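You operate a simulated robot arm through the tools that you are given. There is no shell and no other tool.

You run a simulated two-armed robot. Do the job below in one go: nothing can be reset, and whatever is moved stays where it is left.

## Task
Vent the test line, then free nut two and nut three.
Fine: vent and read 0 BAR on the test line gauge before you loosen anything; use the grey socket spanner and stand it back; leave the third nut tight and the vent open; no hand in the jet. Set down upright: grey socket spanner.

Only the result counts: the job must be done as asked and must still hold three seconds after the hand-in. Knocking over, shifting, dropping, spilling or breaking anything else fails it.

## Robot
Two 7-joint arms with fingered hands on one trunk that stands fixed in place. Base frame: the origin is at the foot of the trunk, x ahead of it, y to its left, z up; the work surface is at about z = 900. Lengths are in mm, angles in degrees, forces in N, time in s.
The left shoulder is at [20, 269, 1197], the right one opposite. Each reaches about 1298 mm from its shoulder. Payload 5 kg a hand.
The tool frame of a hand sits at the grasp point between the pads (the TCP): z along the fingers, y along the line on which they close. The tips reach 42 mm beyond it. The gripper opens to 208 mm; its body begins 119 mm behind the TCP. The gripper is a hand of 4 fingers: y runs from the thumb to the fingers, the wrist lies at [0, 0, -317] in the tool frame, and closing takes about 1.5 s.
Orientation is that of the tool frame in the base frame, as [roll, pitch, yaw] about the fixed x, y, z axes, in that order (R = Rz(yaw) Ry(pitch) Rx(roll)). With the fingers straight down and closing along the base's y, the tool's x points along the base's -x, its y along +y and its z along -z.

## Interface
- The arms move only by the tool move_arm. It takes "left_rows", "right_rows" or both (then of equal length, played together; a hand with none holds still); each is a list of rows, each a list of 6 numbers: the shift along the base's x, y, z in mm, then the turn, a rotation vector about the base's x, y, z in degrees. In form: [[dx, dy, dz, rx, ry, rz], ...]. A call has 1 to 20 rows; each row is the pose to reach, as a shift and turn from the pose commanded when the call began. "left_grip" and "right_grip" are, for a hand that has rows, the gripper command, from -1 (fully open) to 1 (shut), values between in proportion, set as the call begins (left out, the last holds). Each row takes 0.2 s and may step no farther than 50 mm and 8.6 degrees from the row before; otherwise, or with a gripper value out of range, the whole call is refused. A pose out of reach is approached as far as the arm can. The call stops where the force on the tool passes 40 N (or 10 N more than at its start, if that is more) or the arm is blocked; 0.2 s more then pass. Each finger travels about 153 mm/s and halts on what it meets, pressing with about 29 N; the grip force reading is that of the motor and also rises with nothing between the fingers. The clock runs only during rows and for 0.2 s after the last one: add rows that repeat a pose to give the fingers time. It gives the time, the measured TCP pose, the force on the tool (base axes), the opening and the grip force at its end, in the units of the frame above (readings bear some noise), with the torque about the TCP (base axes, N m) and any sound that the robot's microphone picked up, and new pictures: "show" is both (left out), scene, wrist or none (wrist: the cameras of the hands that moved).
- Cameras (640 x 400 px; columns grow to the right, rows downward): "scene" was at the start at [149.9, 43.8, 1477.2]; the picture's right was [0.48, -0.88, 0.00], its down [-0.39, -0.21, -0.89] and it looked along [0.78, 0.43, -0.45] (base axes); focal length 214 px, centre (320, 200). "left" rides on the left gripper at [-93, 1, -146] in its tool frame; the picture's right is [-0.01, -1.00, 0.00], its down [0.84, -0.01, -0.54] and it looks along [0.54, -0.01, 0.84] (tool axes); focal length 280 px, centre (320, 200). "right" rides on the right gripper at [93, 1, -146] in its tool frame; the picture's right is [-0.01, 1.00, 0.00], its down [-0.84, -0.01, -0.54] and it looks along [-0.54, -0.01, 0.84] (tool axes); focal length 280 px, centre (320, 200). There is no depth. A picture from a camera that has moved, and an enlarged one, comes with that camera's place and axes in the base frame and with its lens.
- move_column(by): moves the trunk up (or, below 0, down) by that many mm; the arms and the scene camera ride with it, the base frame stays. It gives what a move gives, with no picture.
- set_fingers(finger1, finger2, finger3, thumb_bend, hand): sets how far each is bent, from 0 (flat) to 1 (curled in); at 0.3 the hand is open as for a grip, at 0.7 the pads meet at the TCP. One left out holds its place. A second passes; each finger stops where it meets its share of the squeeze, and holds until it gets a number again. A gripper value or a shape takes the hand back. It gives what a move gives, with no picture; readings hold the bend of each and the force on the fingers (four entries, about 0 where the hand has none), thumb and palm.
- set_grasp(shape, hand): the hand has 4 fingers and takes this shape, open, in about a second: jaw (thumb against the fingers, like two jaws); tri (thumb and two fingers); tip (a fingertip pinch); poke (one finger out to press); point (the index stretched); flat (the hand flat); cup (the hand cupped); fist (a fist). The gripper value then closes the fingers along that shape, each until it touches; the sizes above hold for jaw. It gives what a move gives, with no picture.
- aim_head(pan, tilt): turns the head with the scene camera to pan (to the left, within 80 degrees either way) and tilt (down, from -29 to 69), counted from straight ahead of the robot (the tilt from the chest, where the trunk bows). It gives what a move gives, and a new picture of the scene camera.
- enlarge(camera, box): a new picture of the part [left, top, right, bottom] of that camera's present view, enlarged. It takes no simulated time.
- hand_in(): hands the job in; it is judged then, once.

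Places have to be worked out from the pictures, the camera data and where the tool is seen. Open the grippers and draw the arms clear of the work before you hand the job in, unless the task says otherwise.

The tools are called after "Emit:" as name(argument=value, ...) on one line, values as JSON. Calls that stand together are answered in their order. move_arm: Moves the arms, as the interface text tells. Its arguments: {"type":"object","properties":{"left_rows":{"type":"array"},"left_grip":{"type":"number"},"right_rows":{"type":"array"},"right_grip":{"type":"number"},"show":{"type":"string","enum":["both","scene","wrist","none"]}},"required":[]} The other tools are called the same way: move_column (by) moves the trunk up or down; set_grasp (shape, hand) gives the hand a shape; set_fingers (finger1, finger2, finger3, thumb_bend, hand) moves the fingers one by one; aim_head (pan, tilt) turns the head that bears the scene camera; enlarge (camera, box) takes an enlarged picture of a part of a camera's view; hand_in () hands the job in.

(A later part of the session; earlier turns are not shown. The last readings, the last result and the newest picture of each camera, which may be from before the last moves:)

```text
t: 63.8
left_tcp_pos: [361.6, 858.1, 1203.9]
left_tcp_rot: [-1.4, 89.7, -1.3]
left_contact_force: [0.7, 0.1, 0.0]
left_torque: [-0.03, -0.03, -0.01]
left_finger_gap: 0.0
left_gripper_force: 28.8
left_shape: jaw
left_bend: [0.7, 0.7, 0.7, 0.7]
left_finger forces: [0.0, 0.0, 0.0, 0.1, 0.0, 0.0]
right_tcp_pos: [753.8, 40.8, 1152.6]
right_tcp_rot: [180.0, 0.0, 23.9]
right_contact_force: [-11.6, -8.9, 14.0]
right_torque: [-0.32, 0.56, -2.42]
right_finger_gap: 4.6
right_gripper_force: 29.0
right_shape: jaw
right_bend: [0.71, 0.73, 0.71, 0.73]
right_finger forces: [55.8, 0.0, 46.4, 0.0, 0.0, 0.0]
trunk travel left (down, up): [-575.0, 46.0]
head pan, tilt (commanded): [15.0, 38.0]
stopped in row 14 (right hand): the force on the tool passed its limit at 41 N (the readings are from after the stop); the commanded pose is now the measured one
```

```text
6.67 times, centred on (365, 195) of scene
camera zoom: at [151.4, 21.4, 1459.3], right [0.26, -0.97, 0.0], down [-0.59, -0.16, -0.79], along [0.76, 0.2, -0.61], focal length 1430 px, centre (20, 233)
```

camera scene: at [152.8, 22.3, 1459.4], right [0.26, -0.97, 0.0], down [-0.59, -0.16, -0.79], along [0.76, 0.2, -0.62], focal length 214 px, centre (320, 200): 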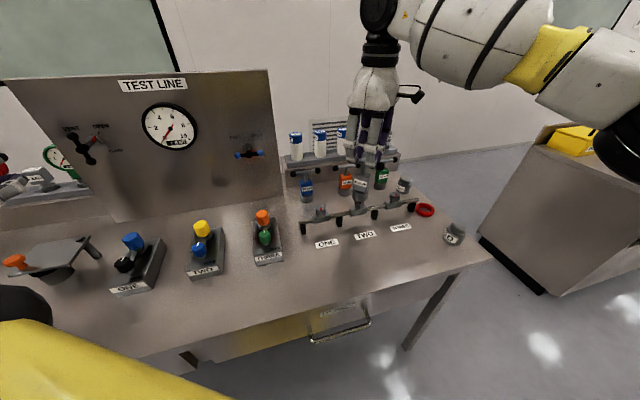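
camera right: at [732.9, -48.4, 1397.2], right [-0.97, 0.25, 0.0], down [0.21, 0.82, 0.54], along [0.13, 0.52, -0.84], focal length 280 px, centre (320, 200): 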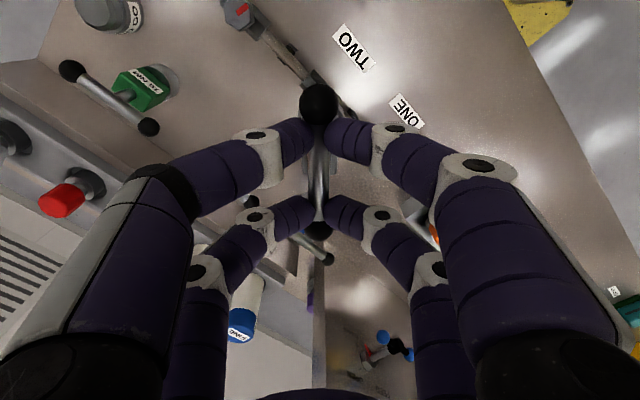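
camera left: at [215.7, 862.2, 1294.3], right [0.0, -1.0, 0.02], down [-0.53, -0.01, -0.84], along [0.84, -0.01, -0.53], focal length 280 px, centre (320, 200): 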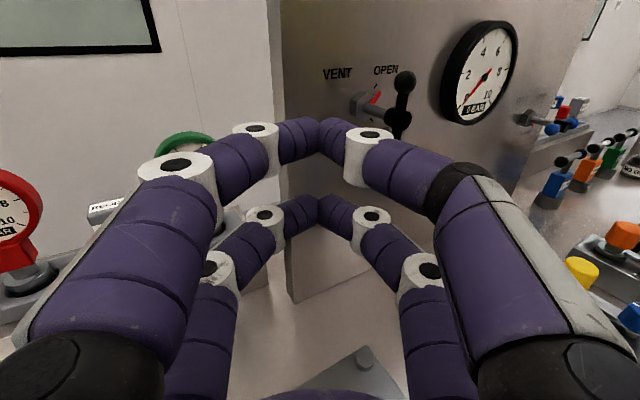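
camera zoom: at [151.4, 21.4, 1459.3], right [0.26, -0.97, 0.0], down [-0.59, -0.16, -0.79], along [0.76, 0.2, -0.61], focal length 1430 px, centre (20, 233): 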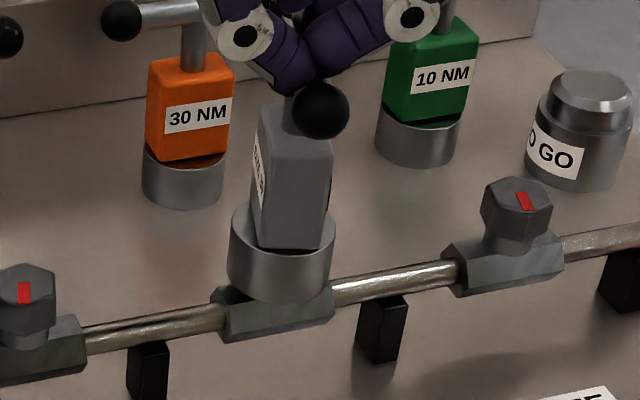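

A stop was met near +120° total (torque −2.4 N·m) and the bar has skewed a little in the fingers. I look at the grip, then ease the twist back.

Emit:
enlarge(camera="right", box=[220, 60, 420, 260])

Emit:
move_arm(right_rows=[[0, 0, 0, 0, 0, -2], [0, 0, 0, 0, 0, -4], [0, 0, 0, 0, 0, -6]], show="wrist")

Emit:
enlarge(camera="right", box=[220, 60, 420, 260])

```text
2.00 times, centred on (320, 160) of right
camera zoom: at [840.1, 77.1, 1298.0], right [0.39, -0.92, 0.0], down [-0.78, -0.33, 0.54], along [-0.5, -0.21, -0.84], focal length 561 px, centre (320, 280)
```

zoom: 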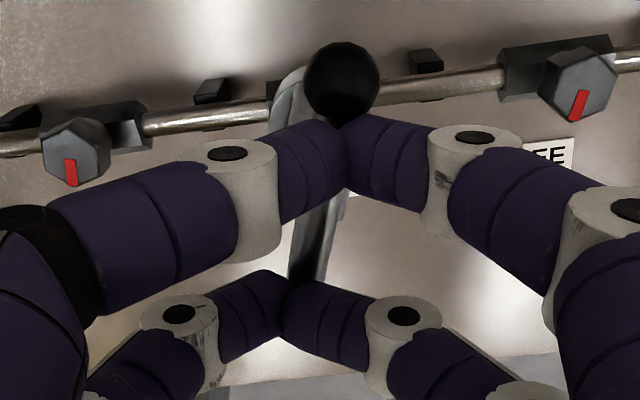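

```text
t: 64.5
left_tcp_pos: [361.7, 859.3, 1203.2]
left_tcp_rot: [-3.9, 89.8, -3.9]
left_contact_force: [-0.2, 0.2, 0.1]
left_torque: [-0.02, 0.02, 0.05]
left_finger_gap: 0.0
left_gripper_force: 29.2
left_shape: jaw
left_bend: [0.7, 0.7, 0.7, 0.7]
left_finger forces: [0.1, 0.2, 0.0, 0.0, 0.0, 0.0]
right_tcp_pos: [755.2, 41.9, 1149.7]
right_tcp_rot: [180.0, 0.0, 18.1]
right_contact_force: [-4.0, -9.3, 13.6]
right_torque: [-0.35, -0.29, -0.44]
right_finger_gap: 5.1
right_gripper_force: 29.0
right_shape: jaw
right_bend: [0.71, 0.73, 0.71, 0.72]
right_finger forces: [0.1, 0.0, 0.1, 0.0, 0.0, 0.0]
trunk travel left (down, up): [-575.0, 46.0]
head pan, tilt (commanded): [15.0, 38.0]
camera right: at [844.5, 69.0, 1296.6], right [0.3, -0.96, 0.0], down [-0.81, -0.25, 0.54], along [-0.51, -0.16, -0.84], focal length 280 px, centre (320, 200)
```

right: 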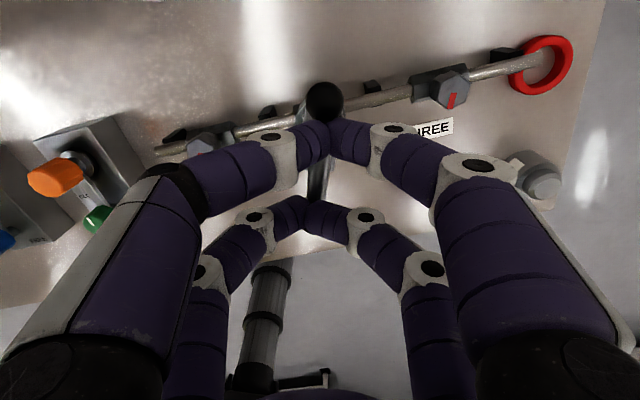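

```text
2.00 times, centred on (320, 160) of right
camera zoom: at [844.5, 69.0, 1296.6], right [0.3, -0.96, 0.0], down [-0.81, -0.25, 0.54], along [-0.51, -0.16, -0.84], focal length 561 px, centre (320, 280)
```

zoom: 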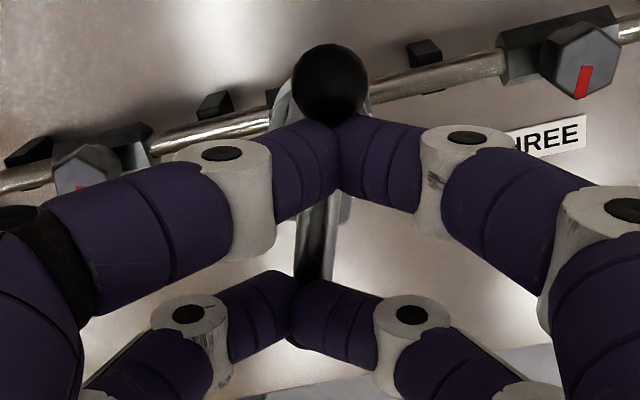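

The digits slid up off the bar and now meet above it; the spanner stands on nut two by itself. I open the hand fully to re-grip it squarely.

Emit:
move_arm(right_rows=[[0, 0, 2, 0, 0, 0], [0, 0, 4, 0, 0, 0], [0, 0, 6, 0, 0, 0], [0, 0, 6, 0, 0, 0], [0, 0, 6, 0, 0, 0], [0, 0, 6, 0, 0, 0], [0, 0, 6, 0, 0, 0], [0, 0, 6, 0, 0, 0]], right_grip=-1, show="both")

Emit:
enlarge(camera="right", box=[220, 40, 420, 260])

Emit:
enlarge(camera="scene", box=[320, 130, 420, 230])

```text
t: 66.3
left_tcp_pos: [362.3, 860.0, 1200.4]
left_tcp_rot: [-11.2, 89.6, -11.1]
left_contact_force: [-0.3, 0.7, 0.4]
left_torque: [0.02, 0.05, 0.02]
left_finger_gap: 0.2
left_gripper_force: 28.7
left_shape: jaw
left_bend: [0.7, 0.7, 0.7, 0.7]
left_finger forces: [0.1, 0.0, 0.1, 0.0, 0.0, 0.1]
right_tcp_pos: [756.5, 41.7, 1155.3]
right_tcp_rot: [179.9, 0.0, 18.0]
right_contact_force: [-0.8, 0.0, 0.3]
right_torque: [0.0, 0.0, 0.02]
right_finger_gap: 207.9
right_gripper_force: 0.0
right_shape: jaw
right_bend: [0.3, 0.3, 0.3, 0.3]
right_finger forces: [0.0, 0.0, 0.0, 0.0, 0.0, 0.1]
trunk travel left (down, up): [-575.0, 46.0]
head pan, tilt (commanded): [15.0, 38.0]
camera scene: at [152.9, 22.1, 1459.4], right [0.26, -0.97, 0.0], down [-0.59, -0.16, -0.79], along [0.76, 0.2, -0.62], focal length 214 px, centre (320, 200)
camera right: at [845.0, 69.8, 1301.7], right [0.3, -0.96, 0.0], down [-0.8, -0.25, 0.54], along [-0.51, -0.16, -0.84], focal length 280 px, centre (320, 200)
```

scene: 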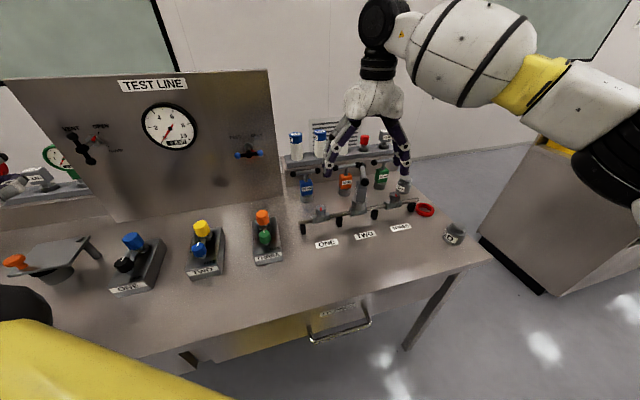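
right: 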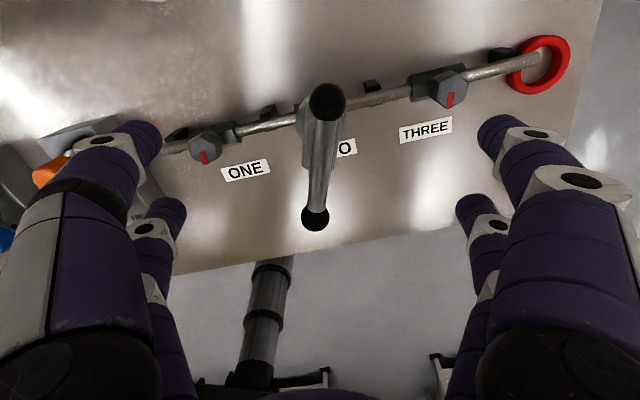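

```text
1.82 times, centred on (320, 150) of right
camera zoom: at [845.0, 69.8, 1301.7], right [0.3, -0.96, 0.0], down [-0.8, -0.25, 0.54], along [-0.51, -0.16, -0.84], focal length 510 px, centre (320, 291)
```

zoom: 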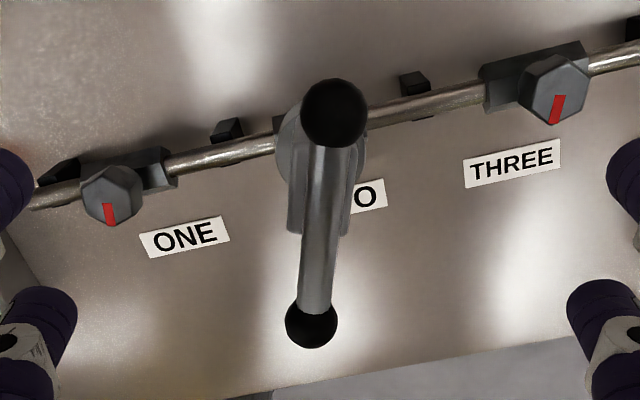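

```text
4.00 times, centred on (370, 180) of scene
camera zoom: at [152.9, 22.1, 1459.4], right [0.26, -0.97, 0.0], down [-0.59, -0.16, -0.79], along [0.76, 0.2, -0.62], focal length 858 px, centre (120, 280)
```

zoom: 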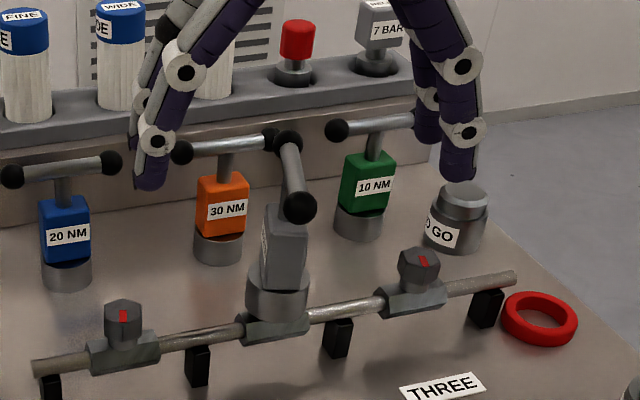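

The spanner stands upright on nut two, bar yaw about 12°, bar centre (755,42,1110). I align the hand to it and pinch the bar again.

Emit:
move_arm(right_rows=[[0, 0, -4, 0, 0, -3], [-0.5, 0, -8, 0, 0, -5.8], [-0.5, 0, -12.5, 0, 0, -5.8], [-0.5, 0, -12.5, 0, 0, -5.8]], show="none")

Emit:
move_arm(right_rows=[[0, 0, 0, 0, 0, 0], [0, 0, 0, 0, 0, 0], [0, 0, 0, 0, 0, 0], [0, 0, 0, 0, 0, 0], [0, 0, 0, 0, 0, 0], [0, 0, 0, 0, 0, 0], [0, 0, 0, 0, 0, 0], [0, 0, 0, 0, 0, 0]], right_grip=1, show="wrist")

Emit:
enlarge(camera="right", box=[220, 60, 420, 260])

```text
t: 67.3
left_tcp_pos: [362.9, 859.1, 1201.9]
left_tcp_rot: [-11.0, 89.7, -10.9]
left_contact_force: [-0.1, 0.3, -0.2]
left_torque: [0.01, 0.03, -0.03]
left_finger_gap: 0.1
left_gripper_force: 28.3
left_shape: jaw
left_bend: [0.7, 0.7, 0.7, 0.7]
left_finger forces: [0.0, 0.0, 0.1, 0.1, 0.0, 0.1]
right_tcp_pos: [756.0, 41.9, 1143.3]
right_tcp_rot: [179.9, 0.1, 12.2]
right_contact_force: [0.9, 0.5, 0.0]
right_torque: [-0.01, -0.02, -0.03]
right_finger_gap: 207.9
right_gripper_force: 0.0
right_shape: jaw
right_bend: [0.3, 0.3, 0.3, 0.3]
right_finger forces: [0.1, 0.1, 0.1, 0.0, 0.0, 0.0]
trunk travel left (down, up): [-575.0, 46.0]
head pan, tilt (commanded): [15.0, 38.0]
```

```text
t: 69.2
left_tcp_pos: [362.3, 859.9, 1201.1]
left_tcp_rot: [-10.8, 89.7, -10.8]
left_contact_force: [0.9, -0.2, 0.1]
left_torque: [0.0, 0.0, -0.02]
left_finger_gap: 0.0
left_gripper_force: 29.8
left_shape: jaw
left_bend: [0.7, 0.7, 0.7, 0.7]
left_finger forces: [0.0, 0.0, 0.0, 0.0, 0.0, 0.1]
right_tcp_pos: [756.1, 41.8, 1142.3]
right_tcp_rot: [179.9, 0.0, 12.2]
right_contact_force: [0.3, -0.5, 1.0]
right_torque: [-0.03, -0.03, -0.04]
right_finger_gap: 5.6
right_gripper_force: 28.8
right_shape: jaw
right_bend: [0.71, 0.71, 0.71, 0.7]
right_finger forces: [21.9, 22.4, 21.8, 0.1, 22.4, 0.0]
trunk travel left (down, up): [-575.0, 46.0]
head pan, tilt (commanded): [15.0, 38.0]
camera right: at [846.8, 60.5, 1289.2], right [0.2, -0.98, 0.0], down [-0.83, -0.17, 0.54], along [-0.53, -0.11, -0.84], focal length 280 px, centre (320, 200)
```

right: 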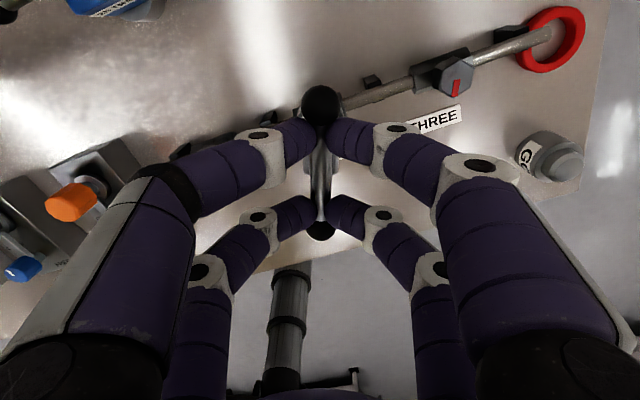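

```text
2.00 times, centred on (320, 160) of right
camera zoom: at [846.8, 60.5, 1289.2], right [0.2, -0.98, 0.0], down [-0.83, -0.17, 0.54], along [-0.53, -0.11, -0.84], focal length 561 px, centre (320, 280)
```

zoom: 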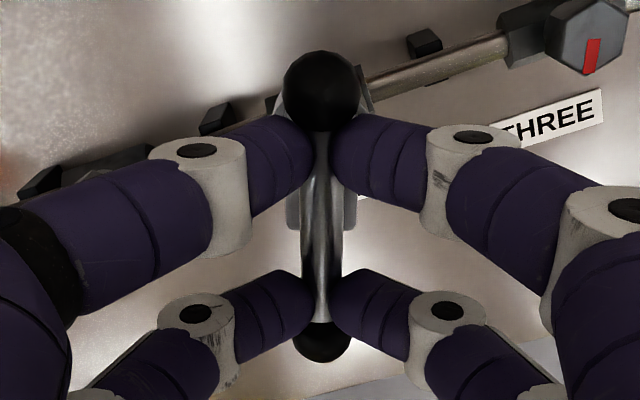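

Firm grip again (four digits about 22 N each). I lift straight off nut two and look at its mark.

Emit:
move_arm(right_rows=[[0, 0, 6, 0, 0, 0], [0, 0, 14, 0, 0, 0], [0, 0, 25, 0, 0, 0], [0, 0, 45, 0, 0, 0], [0, 0, 75, 0, 0, 0], [0, 0, 108, 0, 0, 0], [0, 0, 108, 0, 0, 0]], show="none")

Emit:
enlarge(camera="scene", box=[320, 165, 420, 225])

Emit:
enlarge(camera="scene", box=[310, 100, 430, 210])

```text
t: 70.8
left_tcp_pos: [364.1, 858.8, 1202.1]
left_tcp_rot: [-10.0, 89.8, -9.9]
left_contact_force: [0.7, -0.1, -0.3]
left_torque: [-0.02, -0.03, 0.0]
left_finger_gap: 0.0
left_gripper_force: 28.7
left_shape: jaw
left_bend: [0.7, 0.7, 0.7, 0.7]
left_finger forces: [0.0, 0.1, 0.1, 0.1, 0.0, 0.0]
right_tcp_pos: [755.8, 42.9, 1249.5]
right_tcp_rot: [-180.0, 0.1, 12.2]
right_contact_force: [0.3, -1.0, -6.4]
right_torque: [0.01, 0.03, 0.0]
right_finger_gap: 5.3
right_gripper_force: 28.9
right_shape: jaw
right_bend: [0.71, 0.71, 0.71, 0.7]
right_finger forces: [20.2, 21.0, 19.9, 0.1, 20.4, 0.0]
trunk travel left (down, up): [-575.0, 46.0]
head pan, tilt (commanded): [15.0, 38.0]
```

```text
6.40 times, centred on (370, 195) of scene
camera zoom: at [153.6, 21.8, 1459.2], right [0.26, -0.97, 0.0], down [-0.6, -0.16, -0.79], along [0.76, 0.2, -0.62], focal length 1373 px, centre (0, 232)
```

zoom: 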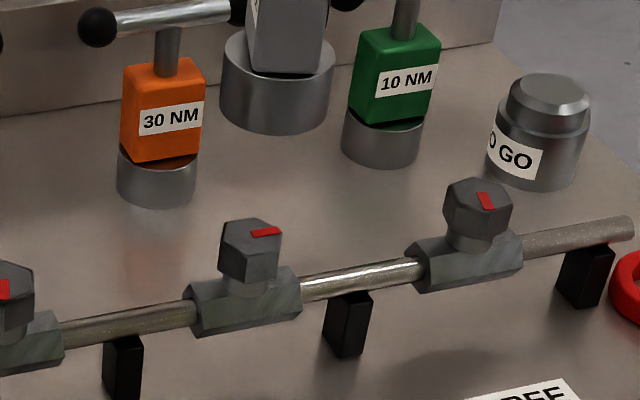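

```text
3.64 times, centred on (370, 155) of scene
camera zoom: at [153.6, 21.8, 1459.2], right [0.26, -0.97, 0.0], down [-0.6, -0.16, -0.79], along [0.76, 0.2, -0.62], focal length 780 px, centre (138, 364)
```

zoom: 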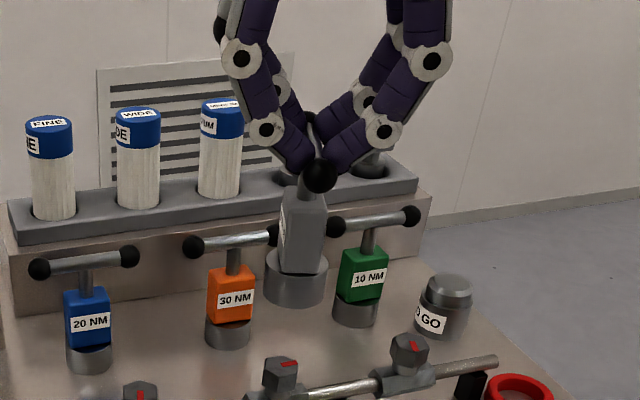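

Nut two's mark now points about 297°, i.e. it has turned roughly 100° counter-clockwise to its stop, so it is free. Next I carry the spanner toward nut three, turning back to yaw −95, to a spot where the wrist camera looks straight down on nut three.

Emit:
move_arm(right_rows=[[5, -5, 2, 0, 0, -7.7], [10, -9, 2, 0, 0, -15.4], [15, -14, 2, 0, 0, -23.1], [20, -19, 2, 0, 0, -30.8], [25, -24, 2, 0, 0, -38.5], [31, -28, 2, 0, 0, -46.2], [37, -33, 2, 0, 0, -53.9], [42, -38, 2, 0, 0, -61.6], [48, -43, 2, 0, 0, -69.3], [54, -48, 2, 0, 0, -77], [60, -53, 2, 0, 0, -84.7], [66, -58, 2, 0, 0, -92.4], [71, -62, 2, 0, 0, -100.1], [75, -66, 2, 0, 0, -107.2], [75, -66, 2, 0, 0, -107.2]], show="both")

Emit:
enlarge(camera="right", box=[265, 0, 365, 85])

Emit:
enlarge(camera="scene", box=[350, 160, 430, 220])

```text
t: 74.0
left_tcp_pos: [362.3, 859.5, 1201.2]
left_tcp_rot: [-12.9, 89.7, -12.7]
left_contact_force: [-0.6, 0.2, -0.4]
left_torque: [0.01, -0.02, 0.0]
left_finger_gap: 0.1
left_gripper_force: 29.1
left_shape: jaw
left_bend: [0.7, 0.7, 0.7, 0.7]
left_finger forces: [0.0, 0.1, 0.0, 0.0, 0.0, 0.1]
right_tcp_pos: [831.0, -24.4, 1253.2]
right_tcp_rot: [180.0, 0.0, -95.1]
right_contact_force: [-0.5, -1.1, -5.8]
right_torque: [0.02, -0.03, 0.03]
right_finger_gap: 5.3
right_gripper_force: 28.9
right_shape: jaw
right_bend: [0.71, 0.71, 0.71, 0.7]
right_finger forces: [19.5, 20.3, 20.0, 0.0, 20.0, 0.0]
trunk travel left (down, up): [-575.0, 46.0]
head pan, tilt (commanded): [15.0, 38.0]
camera scene: at [153.2, 22.2, 1459.3], right [0.26, -0.97, 0.0], down [-0.59, -0.16, -0.79], along [0.76, 0.2, -0.62], focal length 214 px, centre (320, 200)
camera right: at [821.0, -116.8, 1398.7], right [-0.99, 0.1, 0.0], down [0.09, 0.84, 0.54], along [0.05, 0.54, -0.84], focal length 280 px, centre (320, 200)
```

scene: 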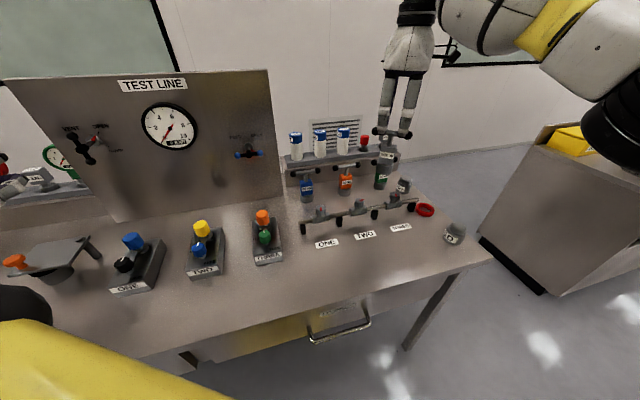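
right: 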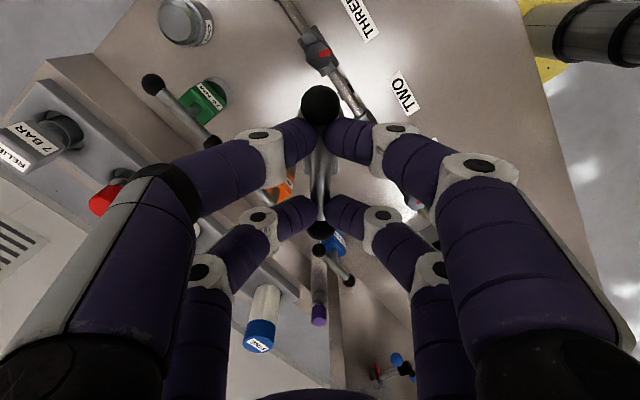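

```text
4.71 times, centred on (315, 42) of right
camera zoom: at [821.0, -116.8, 1398.7], right [-0.99, 0.1, 0.0], down [0.09, 0.84, 0.54], along [0.05, 0.54, -0.84], focal length 1320 px, centre (344, 941)
```

zoom: 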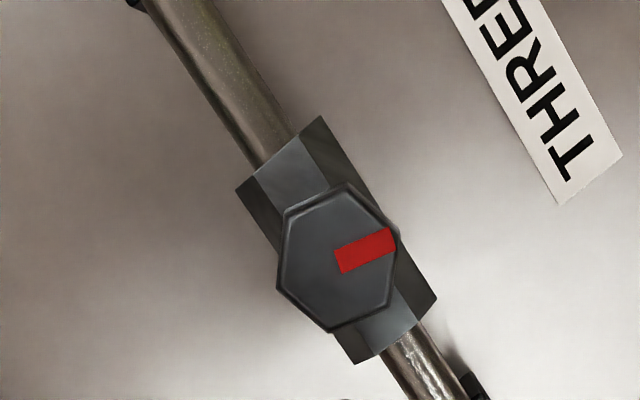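

```text
6.67 times, centred on (390, 190) of scene
camera zoom: at [153.2, 22.2, 1459.3], right [0.26, -0.97, 0.0], down [-0.59, -0.16, -0.79], along [0.76, 0.2, -0.62], focal length 1430 px, centre (-147, 267)
```

zoom: 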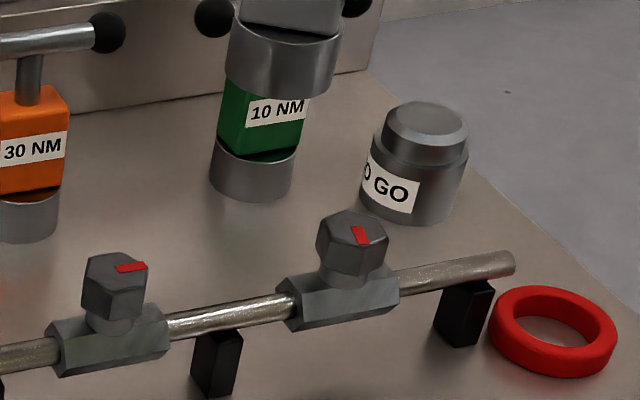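

Nut three is at about (828,−79) with corners at 15° mod 60. I turn the bar to −105°, move over it, and come down to just above it.

Emit:
move_arm(right_rows=[[-1, -18, 0, 0, 0, -4], [-2, -37, 0, 0, 0, -8], [-3.4, -55.9, 0, 0, 0, -9.9], [-3.4, -55.9, -25, 0, 0, -9.9], [-3.4, -55.9, -50, 0, 0, -9.9], [-3.4, -55.9, -70, 0, 0, -9.9], [-3.4, -55.9, -70, 0, 0, -9.9]], show="scene")

Emit:
enlarge(camera="scene", box=[360, 150, 420, 220])

```text
t: 75.5
left_tcp_pos: [362.2, 859.5, 1201.5]
left_tcp_rot: [-9.9, 89.7, -9.8]
left_contact_force: [-0.6, -0.7, 0.7]
left_torque: [0.0, 0.03, 0.04]
left_finger_gap: 0.2
left_gripper_force: 28.9
left_shape: jaw
left_bend: [0.7, 0.7, 0.7, 0.7]
left_finger forces: [0.0, 0.1, 0.0, 0.1, 0.1, 0.1]
right_tcp_pos: [827.8, -78.6, 1182.1]
right_tcp_rot: [-180.0, 0.1, -104.8]
right_contact_force: [0.5, 0.5, -5.6]
right_torque: [-0.03, -0.02, -0.01]
right_finger_gap: 5.1
right_gripper_force: 29.3
right_shape: jaw
right_bend: [0.71, 0.71, 0.71, 0.7]
right_finger forces: [19.6, 19.8, 20.0, 0.0, 19.5, 0.0]
trunk travel left (down, up): [-575.0, 46.0]
head pan, tilt (commanded): [15.0, 38.0]
camera scene: at [153.0, 22.0, 1459.4], right [0.26, -0.97, 0.0], down [-0.59, -0.16, -0.79], along [0.76, 0.2, -0.62], focal length 214 px, centre (320, 200)
```

scene: 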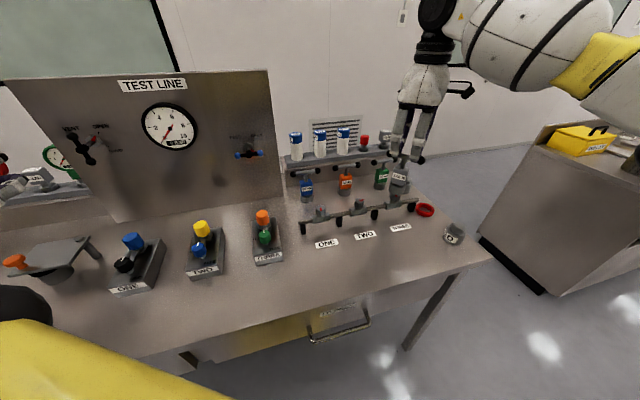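

```text
5.71 times, centred on (390, 185) of scene
camera zoom: at [153.0, 22.0, 1459.4], right [0.26, -0.97, 0.0], down [-0.59, -0.16, -0.79], along [0.76, 0.2, -0.62], focal length 1226 px, centre (-80, 286)
```

zoom: 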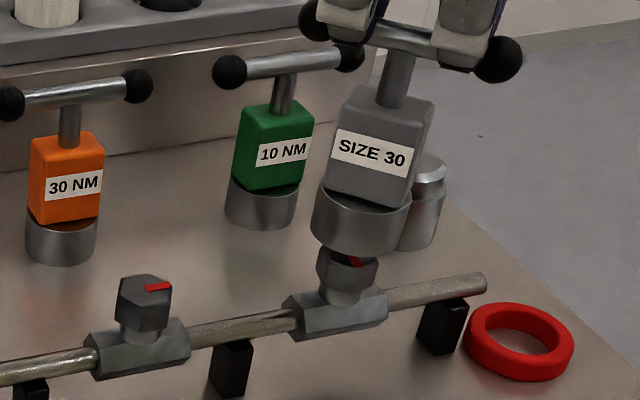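

I zoom in tightly to judge the centring over nut three.

Emit:
enlarge(camera="scene", box=[375, 170, 415, 205])

Emit:
enlarge(camera="right", box=[220, 60, 420, 260])

```text
11.43 times, centred on (395, 188) of scene
camera zoom: at [153.0, 22.0, 1459.4], right [0.26, -0.97, 0.0], down [-0.59, -0.16, -0.79], along [0.76, 0.2, -0.62], focal length 2451 px, centre (-537, 343)
```

zoom: 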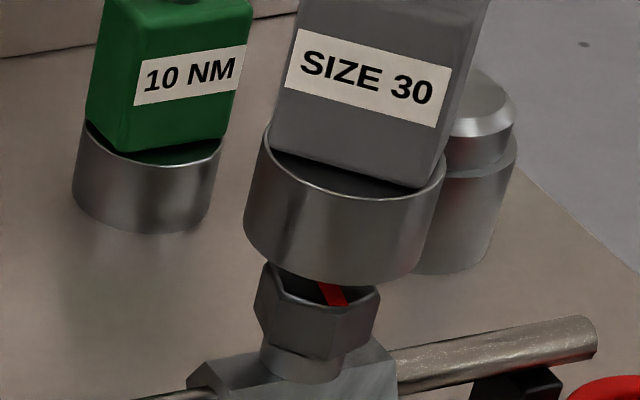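

```text
2.00 times, centred on (320, 160) of right
camera zoom: at [801.6, -169.9, 1329.2], right [-0.96, 0.27, 0.0], down [0.23, 0.81, 0.54], along [0.15, 0.52, -0.84], focal length 561 px, centre (320, 280)
```

zoom: 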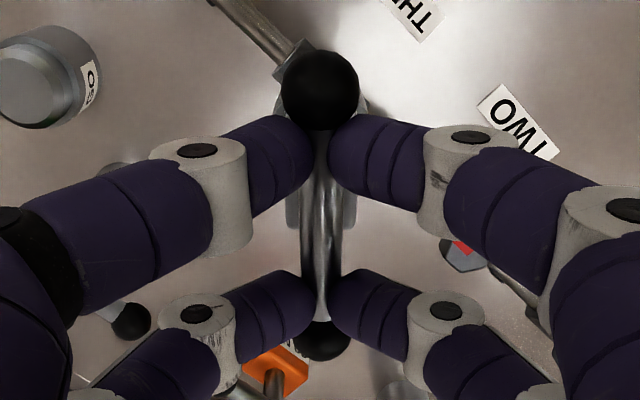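

The socket sits about 1.5 mm to the right of the nut in the picture. I correct by (−0.4,+1.4) mm and creep down.

Emit:
move_arm(right_rows=[[-0.4, 1.4, -4, 0, 0, 0], [-0.4, 1.4, -8, 0, 0, 0], [-0.4, 1.4, -12, 0, 0, 0], [-0.4, 1.4, -16, 0, 0, 0], [-0.4, 1.4, -20, 0, 0, 0], [-0.4, 1.4, -23, 0, 0, 0]], show="none")

Emit:
enlarge(camera="scene", box=[375, 170, 415, 205])

```text
t: 77.0
left_tcp_pos: [364.0, 859.1, 1200.9]
left_tcp_rot: [-11.5, 89.7, -11.4]
left_contact_force: [0.3, -0.6, 0.4]
left_torque: [-0.01, 0.0, -0.03]
left_finger_gap: 0.0
left_gripper_force: 29.1
left_shape: jaw
left_bend: [0.7, 0.7, 0.7, 0.7]
left_finger forces: [0.0, 0.0, 0.1, 0.0, 0.0, 0.0]
right_tcp_pos: [827.7, -77.0, 1159.4]
right_tcp_rot: [179.8, 0.0, -105.0]
right_contact_force: [0.3, -0.3, -6.1]
right_torque: [0.02, -0.01, 0.0]
right_finger_gap: 5.0
right_gripper_force: 29.5
right_shape: jaw
right_bend: [0.71, 0.71, 0.71, 0.7]
right_finger forces: [19.1, 19.3, 19.3, 0.0, 19.3, 0.0]
trunk travel left (down, up): [-575.0, 46.0]
head pan, tilt (commanded): [15.0, 38.0]
```

```text
11.43 times, centred on (395, 188) of scene
camera zoom: at [153.2, 22.1, 1459.3], right [0.26, -0.97, 0.0], down [-0.59, -0.16, -0.79], along [0.76, 0.2, -0.62], focal length 2451 px, centre (-537, 343)
```

zoom: 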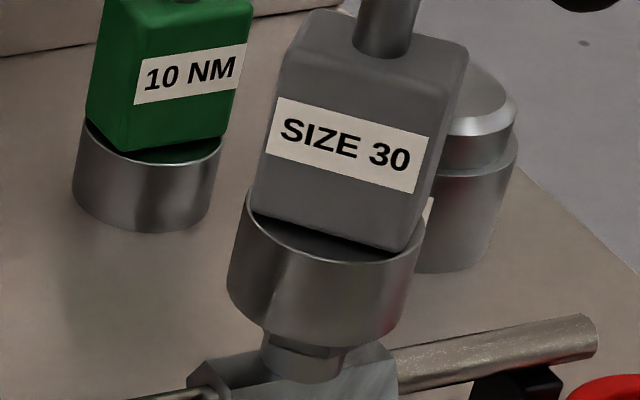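

No contact yet. I keep lowering to about 4 mm short of the fitting (TCP z≈1145).

Emit:
move_arm(right_rows=[[0, 0, -3, 0, 0, 0], [0, 0, -6, 0, 0, 0], [0, 0, -9, 0, 0, 0], [0, 0, -12, 0, 0, 0], [0, 0, -14, 0, 0, 0]], show="none")

Emit:
enlarge(camera="scene", box=[375, 170, 415, 205])

```text
t: 78.3
left_tcp_pos: [362.7, 859.4, 1201.8]
left_tcp_rot: [-6.6, 89.7, -6.7]
left_contact_force: [0.2, -0.3, -0.1]
left_torque: [0.02, 0.03, -0.02]
left_finger_gap: 0.0
left_gripper_force: 28.7
left_shape: jaw
left_bend: [0.7, 0.7, 0.7, 0.7]
left_finger forces: [0.0, 0.0, 0.0, 0.1, 0.0, 0.0]
right_tcp_pos: [827.2, -78.2, 1151.6]
right_tcp_rot: [-179.8, 0.4, -104.9]
right_contact_force: [-0.4, 0.7, 16.7]
right_torque: [0.45, -0.03, 0.01]
right_finger_gap: 4.1
right_gripper_force: 29.0
right_shape: jaw
right_bend: [0.71, 0.72, 0.72, 0.71]
right_finger forces: [0.0, 0.1, 0.1, 0.0, 0.0, 0.0]
trunk travel left (down, up): [-575.0, 46.0]
head pan, tilt (commanded): [15.0, 38.0]
stopped in row 5 (right hand): the force on the tool passed its limit at 42 N (the readings are from after the stop); the commanded pose is now the measured one
```

```text
11.43 times, centred on (395, 188) of scene
camera zoom: at [152.5, 22.1, 1459.3], right [0.26, -0.97, 0.0], down [-0.59, -0.16, -0.79], along [0.76, 0.2, -0.62], focal length 2451 px, centre (-537, 343)
```

zoom: 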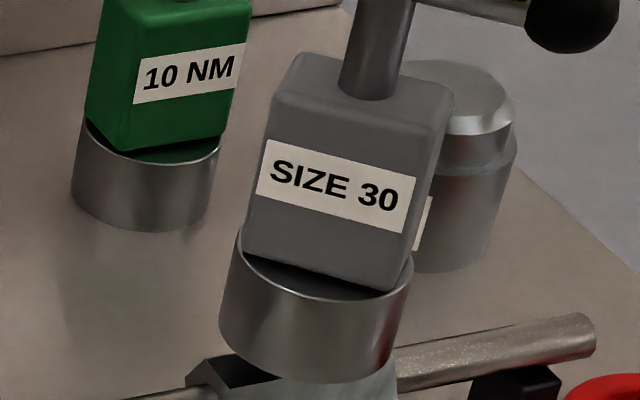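

The force limit tripped and the finger forces fell to zero, so the grip has slipped. I look at the hand and the spanner before doing anything else.

Emit:
enlarge(camera="right", box=[220, 60, 420, 260])

Emit:
enlarge(camera="scene", box=[350, 120, 450, 220])

```text
2.00 times, centred on (320, 160) of right
camera zoom: at [800.7, -168.5, 1297.2], right [-0.96, 0.27, 0.0], down [0.23, 0.81, 0.54], along [0.15, 0.52, -0.84], focal length 561 px, centre (320, 280)
```

zoom: 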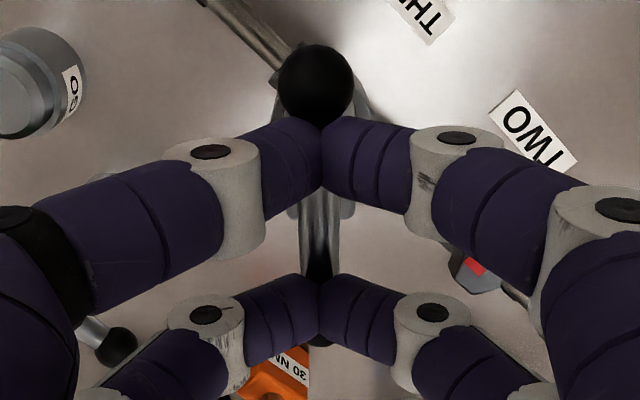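

```text
4.00 times, centred on (400, 170) of scene
camera zoom: at [152.5, 22.1, 1459.3], right [0.26, -0.97, 0.0], down [-0.59, -0.16, -0.79], along [0.76, 0.2, -0.62], focal length 858 px, centre (0, 320)
```

zoom: 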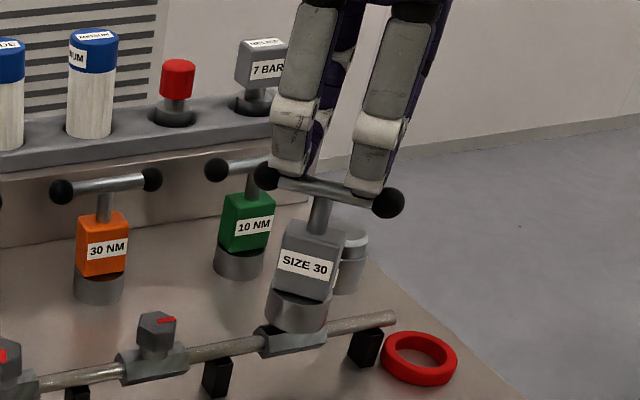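

The bar was squeezed out below the tips: the spanner has dropped the last few millimetres and stands seated on nut three, with my closed fingers resting on top. I open the hand, rise a little and measure the bar again.

Emit:
move_arm(right_rows=[[0, 0, 3, 0, 0, 0], [0, 0, 5, 0, 0, 0], [0, 0, 5, 0, 0, 0], [0, 0, 5, 0, 0, 0], [0, 0, 5, 0, 0, 0], [0, 0, 5, 0, 0, 0], [0, 0, 5, 0, 0, 0], [0, 0, 5, 0, 0, 0]], right_grip=-1, show="both")

Emit:
enlarge(camera="right", box=[240, 60, 400, 240])

Emit:
enlarge(camera="scene", box=[360, 140, 430, 215])

```text
t: 80.1
left_tcp_pos: [363.2, 859.5, 1201.1]
left_tcp_rot: [-11.7, 89.8, -11.6]
left_contact_force: [0.0, 0.3, 0.0]
left_torque: [0.01, 0.01, -0.01]
left_finger_gap: 0.1
left_gripper_force: 28.8
left_shape: jaw
left_bend: [0.7, 0.7, 0.7, 0.7]
left_finger forces: [0.0, 0.0, 0.1, 0.1, 0.0, 0.0]
right_tcp_pos: [826.7, -78.0, 1154.7]
right_tcp_rot: [-180.0, 0.3, -104.8]
right_contact_force: [0.0, 0.4, 0.0]
right_torque: [-0.01, 0.01, -0.01]
right_finger_gap: 208.0
right_gripper_force: 0.1
right_shape: jaw
right_bend: [0.3, 0.3, 0.3, 0.3]
right_finger forces: [0.1, 0.1, 0.1, 0.1, 0.0, 0.1]
trunk travel left (down, up): [-575.0, 46.0]
head pan, tilt (commanded): [15.0, 38.0]
camera scene: at [152.9, 22.2, 1459.4], right [0.26, -0.97, 0.0], down [-0.59, -0.16, -0.79], along [0.76, 0.2, -0.62], focal length 214 px, centre (320, 200)
camera right: at [801.2, -168.6, 1299.9], right [-0.96, 0.27, 0.0], down [0.23, 0.81, 0.54], along [0.15, 0.52, -0.84], focal length 280 px, centre (320, 200)
```

scene: 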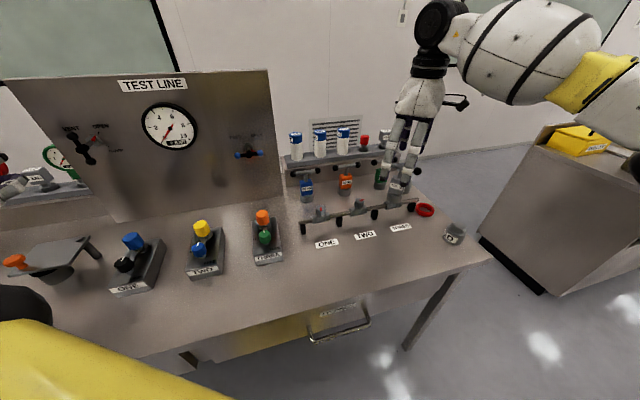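
right: 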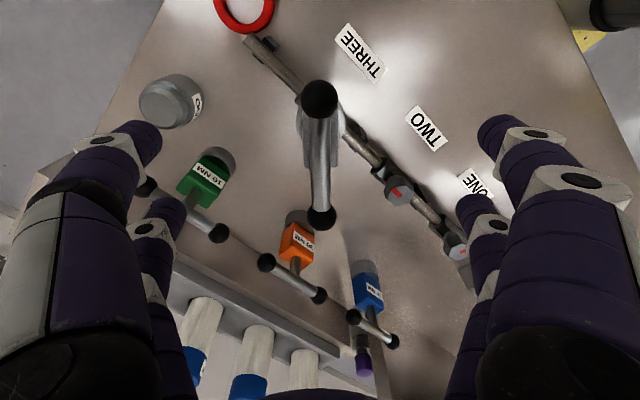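

```text
2.22 times, centred on (320, 150) of right
camera zoom: at [801.2, -168.6, 1299.9], right [-0.96, 0.27, 0.0], down [0.23, 0.81, 0.54], along [0.15, 0.52, -0.84], focal length 623 px, centre (320, 311)
```

zoom: 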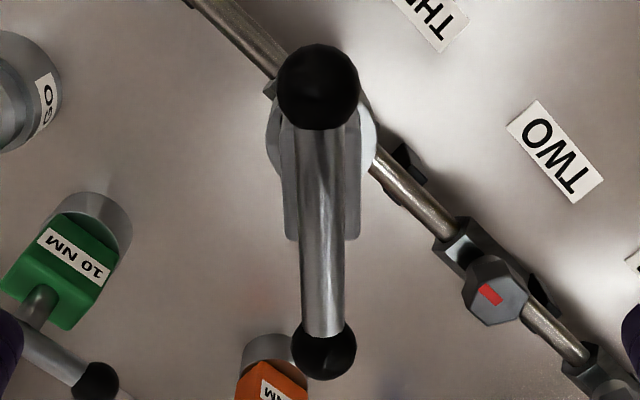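

```text
5.33 times, centred on (395, 178) of scene
camera zoom: at [152.9, 22.2, 1459.4], right [0.26, -0.97, 0.0], down [-0.59, -0.16, -0.79], along [0.76, 0.2, -0.62], focal length 1144 px, centre (-80, 320)
```

zoom: 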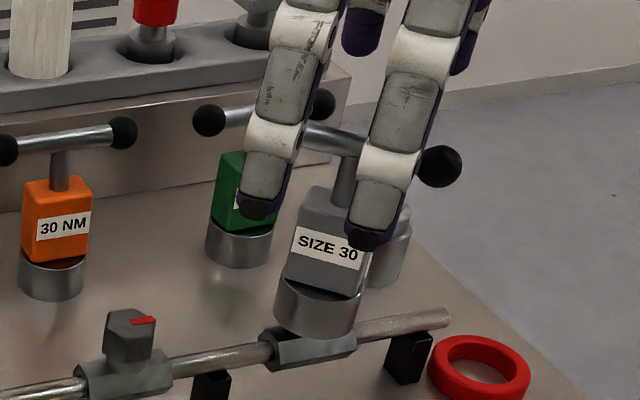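

The spanner stands square on nut three, bar centre about (827.5,−76.4,1104). I lower the open hand further this time (bar about 28 mm beyond the TCP) so the tips hold it more deeply, and close.

Emit:
move_arm(right_rows=[[0.8, 1.6, -8, 0, 0, 0], [0.8, 1.6, -16, 0, 0, 0], [0.8, 1.6, -23.2, 0, 0, 0.3], [0.8, 1.6, -23.2, 0, 0, 0.3]], show="none")

Emit:
move_arm(right_rows=[[0, 0, 0, 0, 0, 0], [0, 0, 0, 0, 0, 0], [0, 0, 0, 0, 0, 0], [0, 0, 0, 0, 0, 0], [0, 0, 0, 0, 0, 0], [0, 0, 0, 0, 0, 0], [0, 0, 0, 0, 0, 0], [0, 0, 0, 0, 0, 0]], right_grip=1, show="none")

Emit:
enlarge(camera="right", box=[240, 60, 400, 240])

Emit:
enlarge(camera="scene", box=[360, 140, 430, 215])

```text
t: 81.1
left_tcp_pos: [363.3, 860.2, 1202.3]
left_tcp_rot: [-11.1, 89.7, -11.0]
left_contact_force: [0.0, -0.6, 0.0]
left_torque: [-0.02, -0.02, -0.04]
left_finger_gap: 0.0
left_gripper_force: 28.9
left_shape: jaw
left_bend: [0.7, 0.7, 0.7, 0.7]
left_finger forces: [0.1, 0.0, 0.0, 0.0, 0.1, 0.0]
right_tcp_pos: [826.9, -75.7, 1130.8]
right_tcp_rot: [-179.9, 0.2, -104.6]
right_contact_force: [-0.1, 1.0, 0.4]
right_torque: [-0.04, 0.02, 0.01]
right_finger_gap: 208.1
right_gripper_force: 0.1
right_shape: jaw
right_bend: [0.3, 0.3, 0.3, 0.3]
right_finger forces: [0.1, 0.0, 0.0, 0.0, 0.1, 0.1]
trunk travel left (down, up): [-575.0, 46.0]
head pan, tilt (commanded): [15.0, 38.0]
```

```text
t: 82.9
left_tcp_pos: [362.5, 858.3, 1200.7]
left_tcp_rot: [-11.2, 89.7, -11.2]
left_contact_force: [0.0, 0.0, -0.6]
left_torque: [0.0, 0.0, 0.03]
left_finger_gap: 0.0
left_gripper_force: 29.0
left_shape: jaw
left_bend: [0.7, 0.7, 0.7, 0.7]
left_finger forces: [0.1, 0.0, 0.0, 0.0, 0.1, 0.0]
right_tcp_pos: [828.7, -76.3, 1130.6]
right_tcp_rot: [-179.9, 0.3, -104.6]
right_contact_force: [-1.0, 0.5, 0.0]
right_torque: [-0.01, -0.04, 0.01]
right_finger_gap: 8.7
right_gripper_force: 28.5
right_shape: jaw
right_bend: [0.71, 0.71, 0.71, 0.7]
right_finger forces: [25.8, 25.3, 25.1, 0.1, 25.6, 0.0]
trunk travel left (down, up): [-575.0, 46.0]
head pan, tilt (commanded): [15.0, 38.0]
```

```text
2.22 times, centred on (320, 150) of right
camera zoom: at [802.9, -166.9, 1276.3], right [-0.96, 0.27, 0.0], down [0.22, 0.81, 0.54], along [0.15, 0.52, -0.84], focal length 623 px, centre (320, 311)
```

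zoom: 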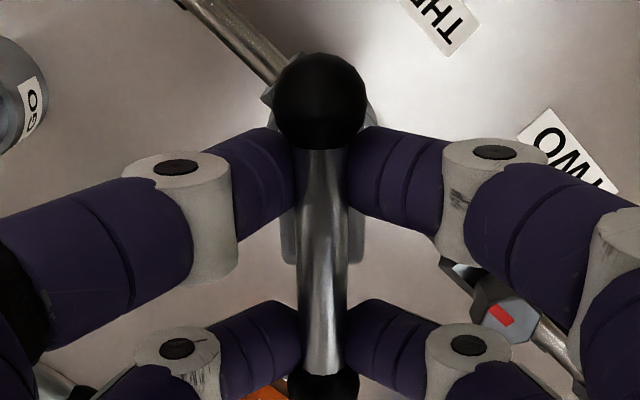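

```text
5.33 times, centred on (395, 178) of scene
camera zoom: at [153.2, 22.1, 1459.3], right [0.26, -0.97, 0.0], down [-0.59, -0.16, -0.79], along [0.76, 0.2, -0.62], focal length 1144 px, centre (-80, 320)
```

zoom: 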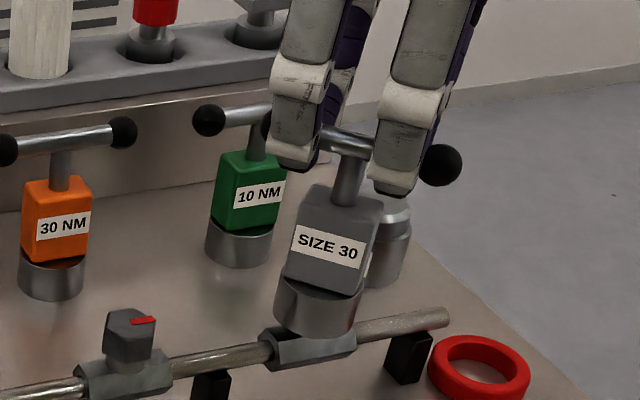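

Better grip (four digits at about 25 N). I turn nut three counter-clockwise 60°, easing up a few millimetres as the nut rises.

Emit:
move_arm(right_rows=[[0, 0, 1, 0, 0, 0], [0, 0, 2, 0, 0, 4], [0, 0, 2, 0, 0, 8], [0, 0, 2, 0, 0, 12], [0, 0, 2, 0, 0, 16], [0, 0, 2.3, 0, 0, 20], [0, 0, 2.5, 0, 0, 24], [0, 0, 2.7, 0, 0, 28], [0, 0, 3, 0, 0, 32], [0, 0, 3.2, 0, 0, 36], [0, 0, 3.4, 0, 0, 40], [0, 0, 3.6, 0, 0, 45], [0, 0, 3.8, 0, 0, 50], [0, 0, 4, 0, 0, 55], [0, 0, 4, 0, 0, 60]], show="none")

Emit:
enlarge(camera="scene", box=[360, 140, 430, 215])

Emit:
enlarge(camera="right", box=[240, 60, 400, 240])

```text
t: 86.1
left_tcp_pos: [363.8, 858.6, 1201.4]
left_tcp_rot: [-11.2, 89.7, -11.2]
left_contact_force: [-0.6, -0.2, -1.1]
left_torque: [0.01, 0.02, -0.02]
left_finger_gap: 0.0
left_gripper_force: 28.6
left_shape: jaw
left_bend: [0.7, 0.7, 0.7, 0.7]
left_finger forces: [0.0, 0.0, 0.0, 0.0, 0.0, 0.0]
right_tcp_pos: [828.1, -76.4, 1134.3]
right_tcp_rot: [-179.9, 0.3, -44.4]
right_contact_force: [-2.3, 1.3, -6.7]
right_torque: [0.13, 0.27, -0.04]
right_finger_gap: 8.7
right_gripper_force: 28.7
right_shape: jaw
right_bend: [0.71, 0.71, 0.71, 0.7]
right_finger forces: [26.8, 26.1, 25.8, 0.0, 27.3, 0.0]
trunk travel left (down, up): [-575.0, 46.0]
head pan, tilt (commanded): [15.0, 38.0]
```

```text
5.33 times, centred on (395, 178) of scene
camera zoom: at [153.0, 22.2, 1459.4], right [0.26, -0.97, 0.0], down [-0.59, -0.16, -0.79], along [0.76, 0.2, -0.62], focal length 1144 px, centre (-80, 320)
```

zoom: 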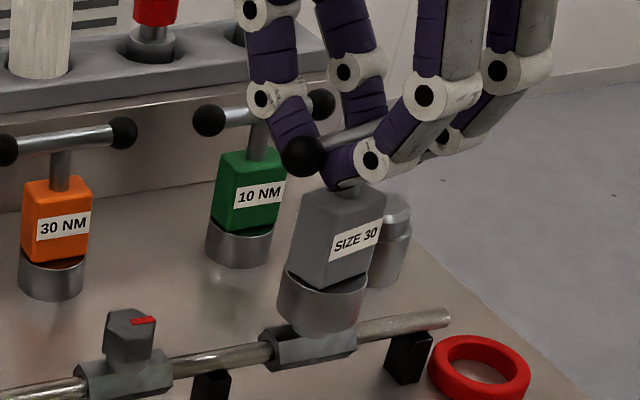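

```text
2.22 times, centred on (320, 150) of right
camera zoom: at [893.6, -143.4, 1281.2], right [-0.71, -0.7, 0.0], down [-0.59, 0.6, 0.54], along [-0.38, 0.39, -0.84], focal length 623 px, centre (320, 311)
```

zoom: 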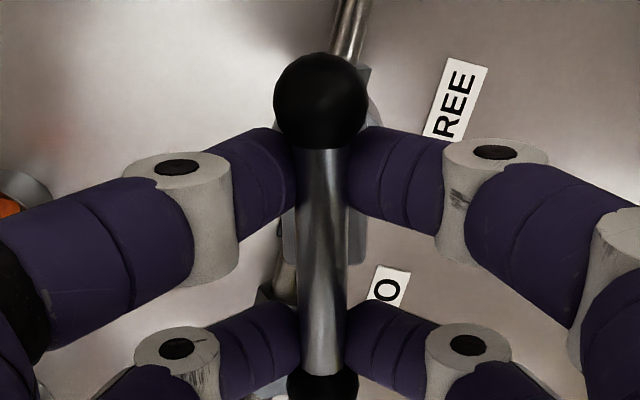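

Smooth, no slip. I continue another 35°, then will approach the stop in tiny steps.

Emit:
move_arm(right_rows=[[0, 0, 0, 0, 0, 4], [0, 0, 0, 0, 0, 8], [0, 0, 0, 0, 0, 12], [0, 0, 0, 0, 0, 16], [0, 0, 0, 0, 0, 20], [0, 0, 0, 0, 0, 24], [0, 0, 0, 0, 0, 28], [0, 0, 0, 0, 0, 32], [0, 0, 0, 0, 0, 35]], show="none")

```text
t: 88.1
left_tcp_pos: [363.1, 859.7, 1201.9]
left_tcp_rot: [-10.8, 89.8, -10.7]
left_contact_force: [-0.4, 0.5, 0.5]
left_torque: [-0.02, -0.01, -0.03]
left_finger_gap: 0.1
left_gripper_force: 28.7
left_shape: jaw
left_bend: [0.7, 0.7, 0.7, 0.7]
left_finger forces: [0.1, 0.0, 0.0, 0.0, 0.0, 0.1]
right_tcp_pos: [827.2, -76.2, 1135.3]
right_tcp_rot: [-179.9, 0.2, -9.6]
right_contact_force: [-6.6, 1.1, -7.5]
right_torque: [0.08, 0.81, -0.03]
right_finger_gap: 8.8
right_gripper_force: 28.9
right_shape: jaw
right_bend: [0.71, 0.71, 0.71, 0.7]
right_finger forces: [26.7, 26.8, 26.8, 0.0, 26.9, 0.0]
trunk travel left (down, up): [-575.0, 46.0]
head pan, tilt (commanded): [15.0, 38.0]
```

Turned 95° with hardly any torque. I go on 9° in small steps, watching for the stop.

Emit:
move_arm(right_rows=[[0, 0, 0, 0, 0, 1.5], [0, 0, 0, 0, 0, 3], [0, 0, 0, 0, 0, 4.5], [0, 0, 0, 0, 0, 6]], show="none")

Emit:
move_arm(right_rows=[[0, 0, 0, 0, 0, 1.5], [0, 0, 0, 0, 0, 3]], show="none")

```text
t: 89.1
left_tcp_pos: [363.3, 860.4, 1201.1]
left_tcp_rot: [-10.9, 89.7, -10.6]
left_contact_force: [-0.3, 1.2, -0.1]
left_torque: [-0.01, 0.03, 0.02]
left_finger_gap: 0.1
left_gripper_force: 28.7
left_shape: jaw
left_bend: [0.7, 0.7, 0.7, 0.7]
left_finger forces: [0.0, 0.0, 0.1, 0.0, 0.0, 0.0]
right_tcp_pos: [828.1, -77.7, 1136.2]
right_tcp_rot: [-179.9, 0.3, -3.7]
right_contact_force: [-5.6, -0.6, -7.9]
right_torque: [0.02, 0.83, -0.03]
right_finger_gap: 8.6
right_gripper_force: 28.4
right_shape: jaw
right_bend: [0.71, 0.71, 0.71, 0.7]
right_finger forces: [26.8, 26.9, 26.7, 0.1, 26.9, 0.0]
trunk travel left (down, up): [-575.0, 46.0]
head pan, tilt (commanded): [15.0, 38.0]
```

```text
t: 89.7
left_tcp_pos: [363.6, 860.1, 1201.7]
left_tcp_rot: [-10.0, 89.7, -10.0]
left_contact_force: [0.7, -0.4, -0.7]
left_torque: [0.01, -0.02, 0.0]
left_finger_gap: 0.1
left_gripper_force: 29.3
left_shape: jaw
left_bend: [0.7, 0.7, 0.7, 0.7]
left_finger forces: [0.1, 0.0, 0.0, 0.0, 0.0, 0.0]
right_tcp_pos: [827.4, -76.6, 1135.6]
right_tcp_rot: [-179.8, 0.3, -0.7]
right_contact_force: [-7.0, 0.2, -6.7]
right_torque: [-0.03, 0.89, -0.02]
right_finger_gap: 9.0
right_gripper_force: 28.4
right_shape: jaw
right_bend: [0.71, 0.71, 0.71, 0.7]
right_finger forces: [26.8, 26.9, 26.8, 0.0, 26.8, 0.0]
trunk travel left (down, up): [-575.0, 46.0]
head pan, tilt (commanded): [15.0, 38.0]
```

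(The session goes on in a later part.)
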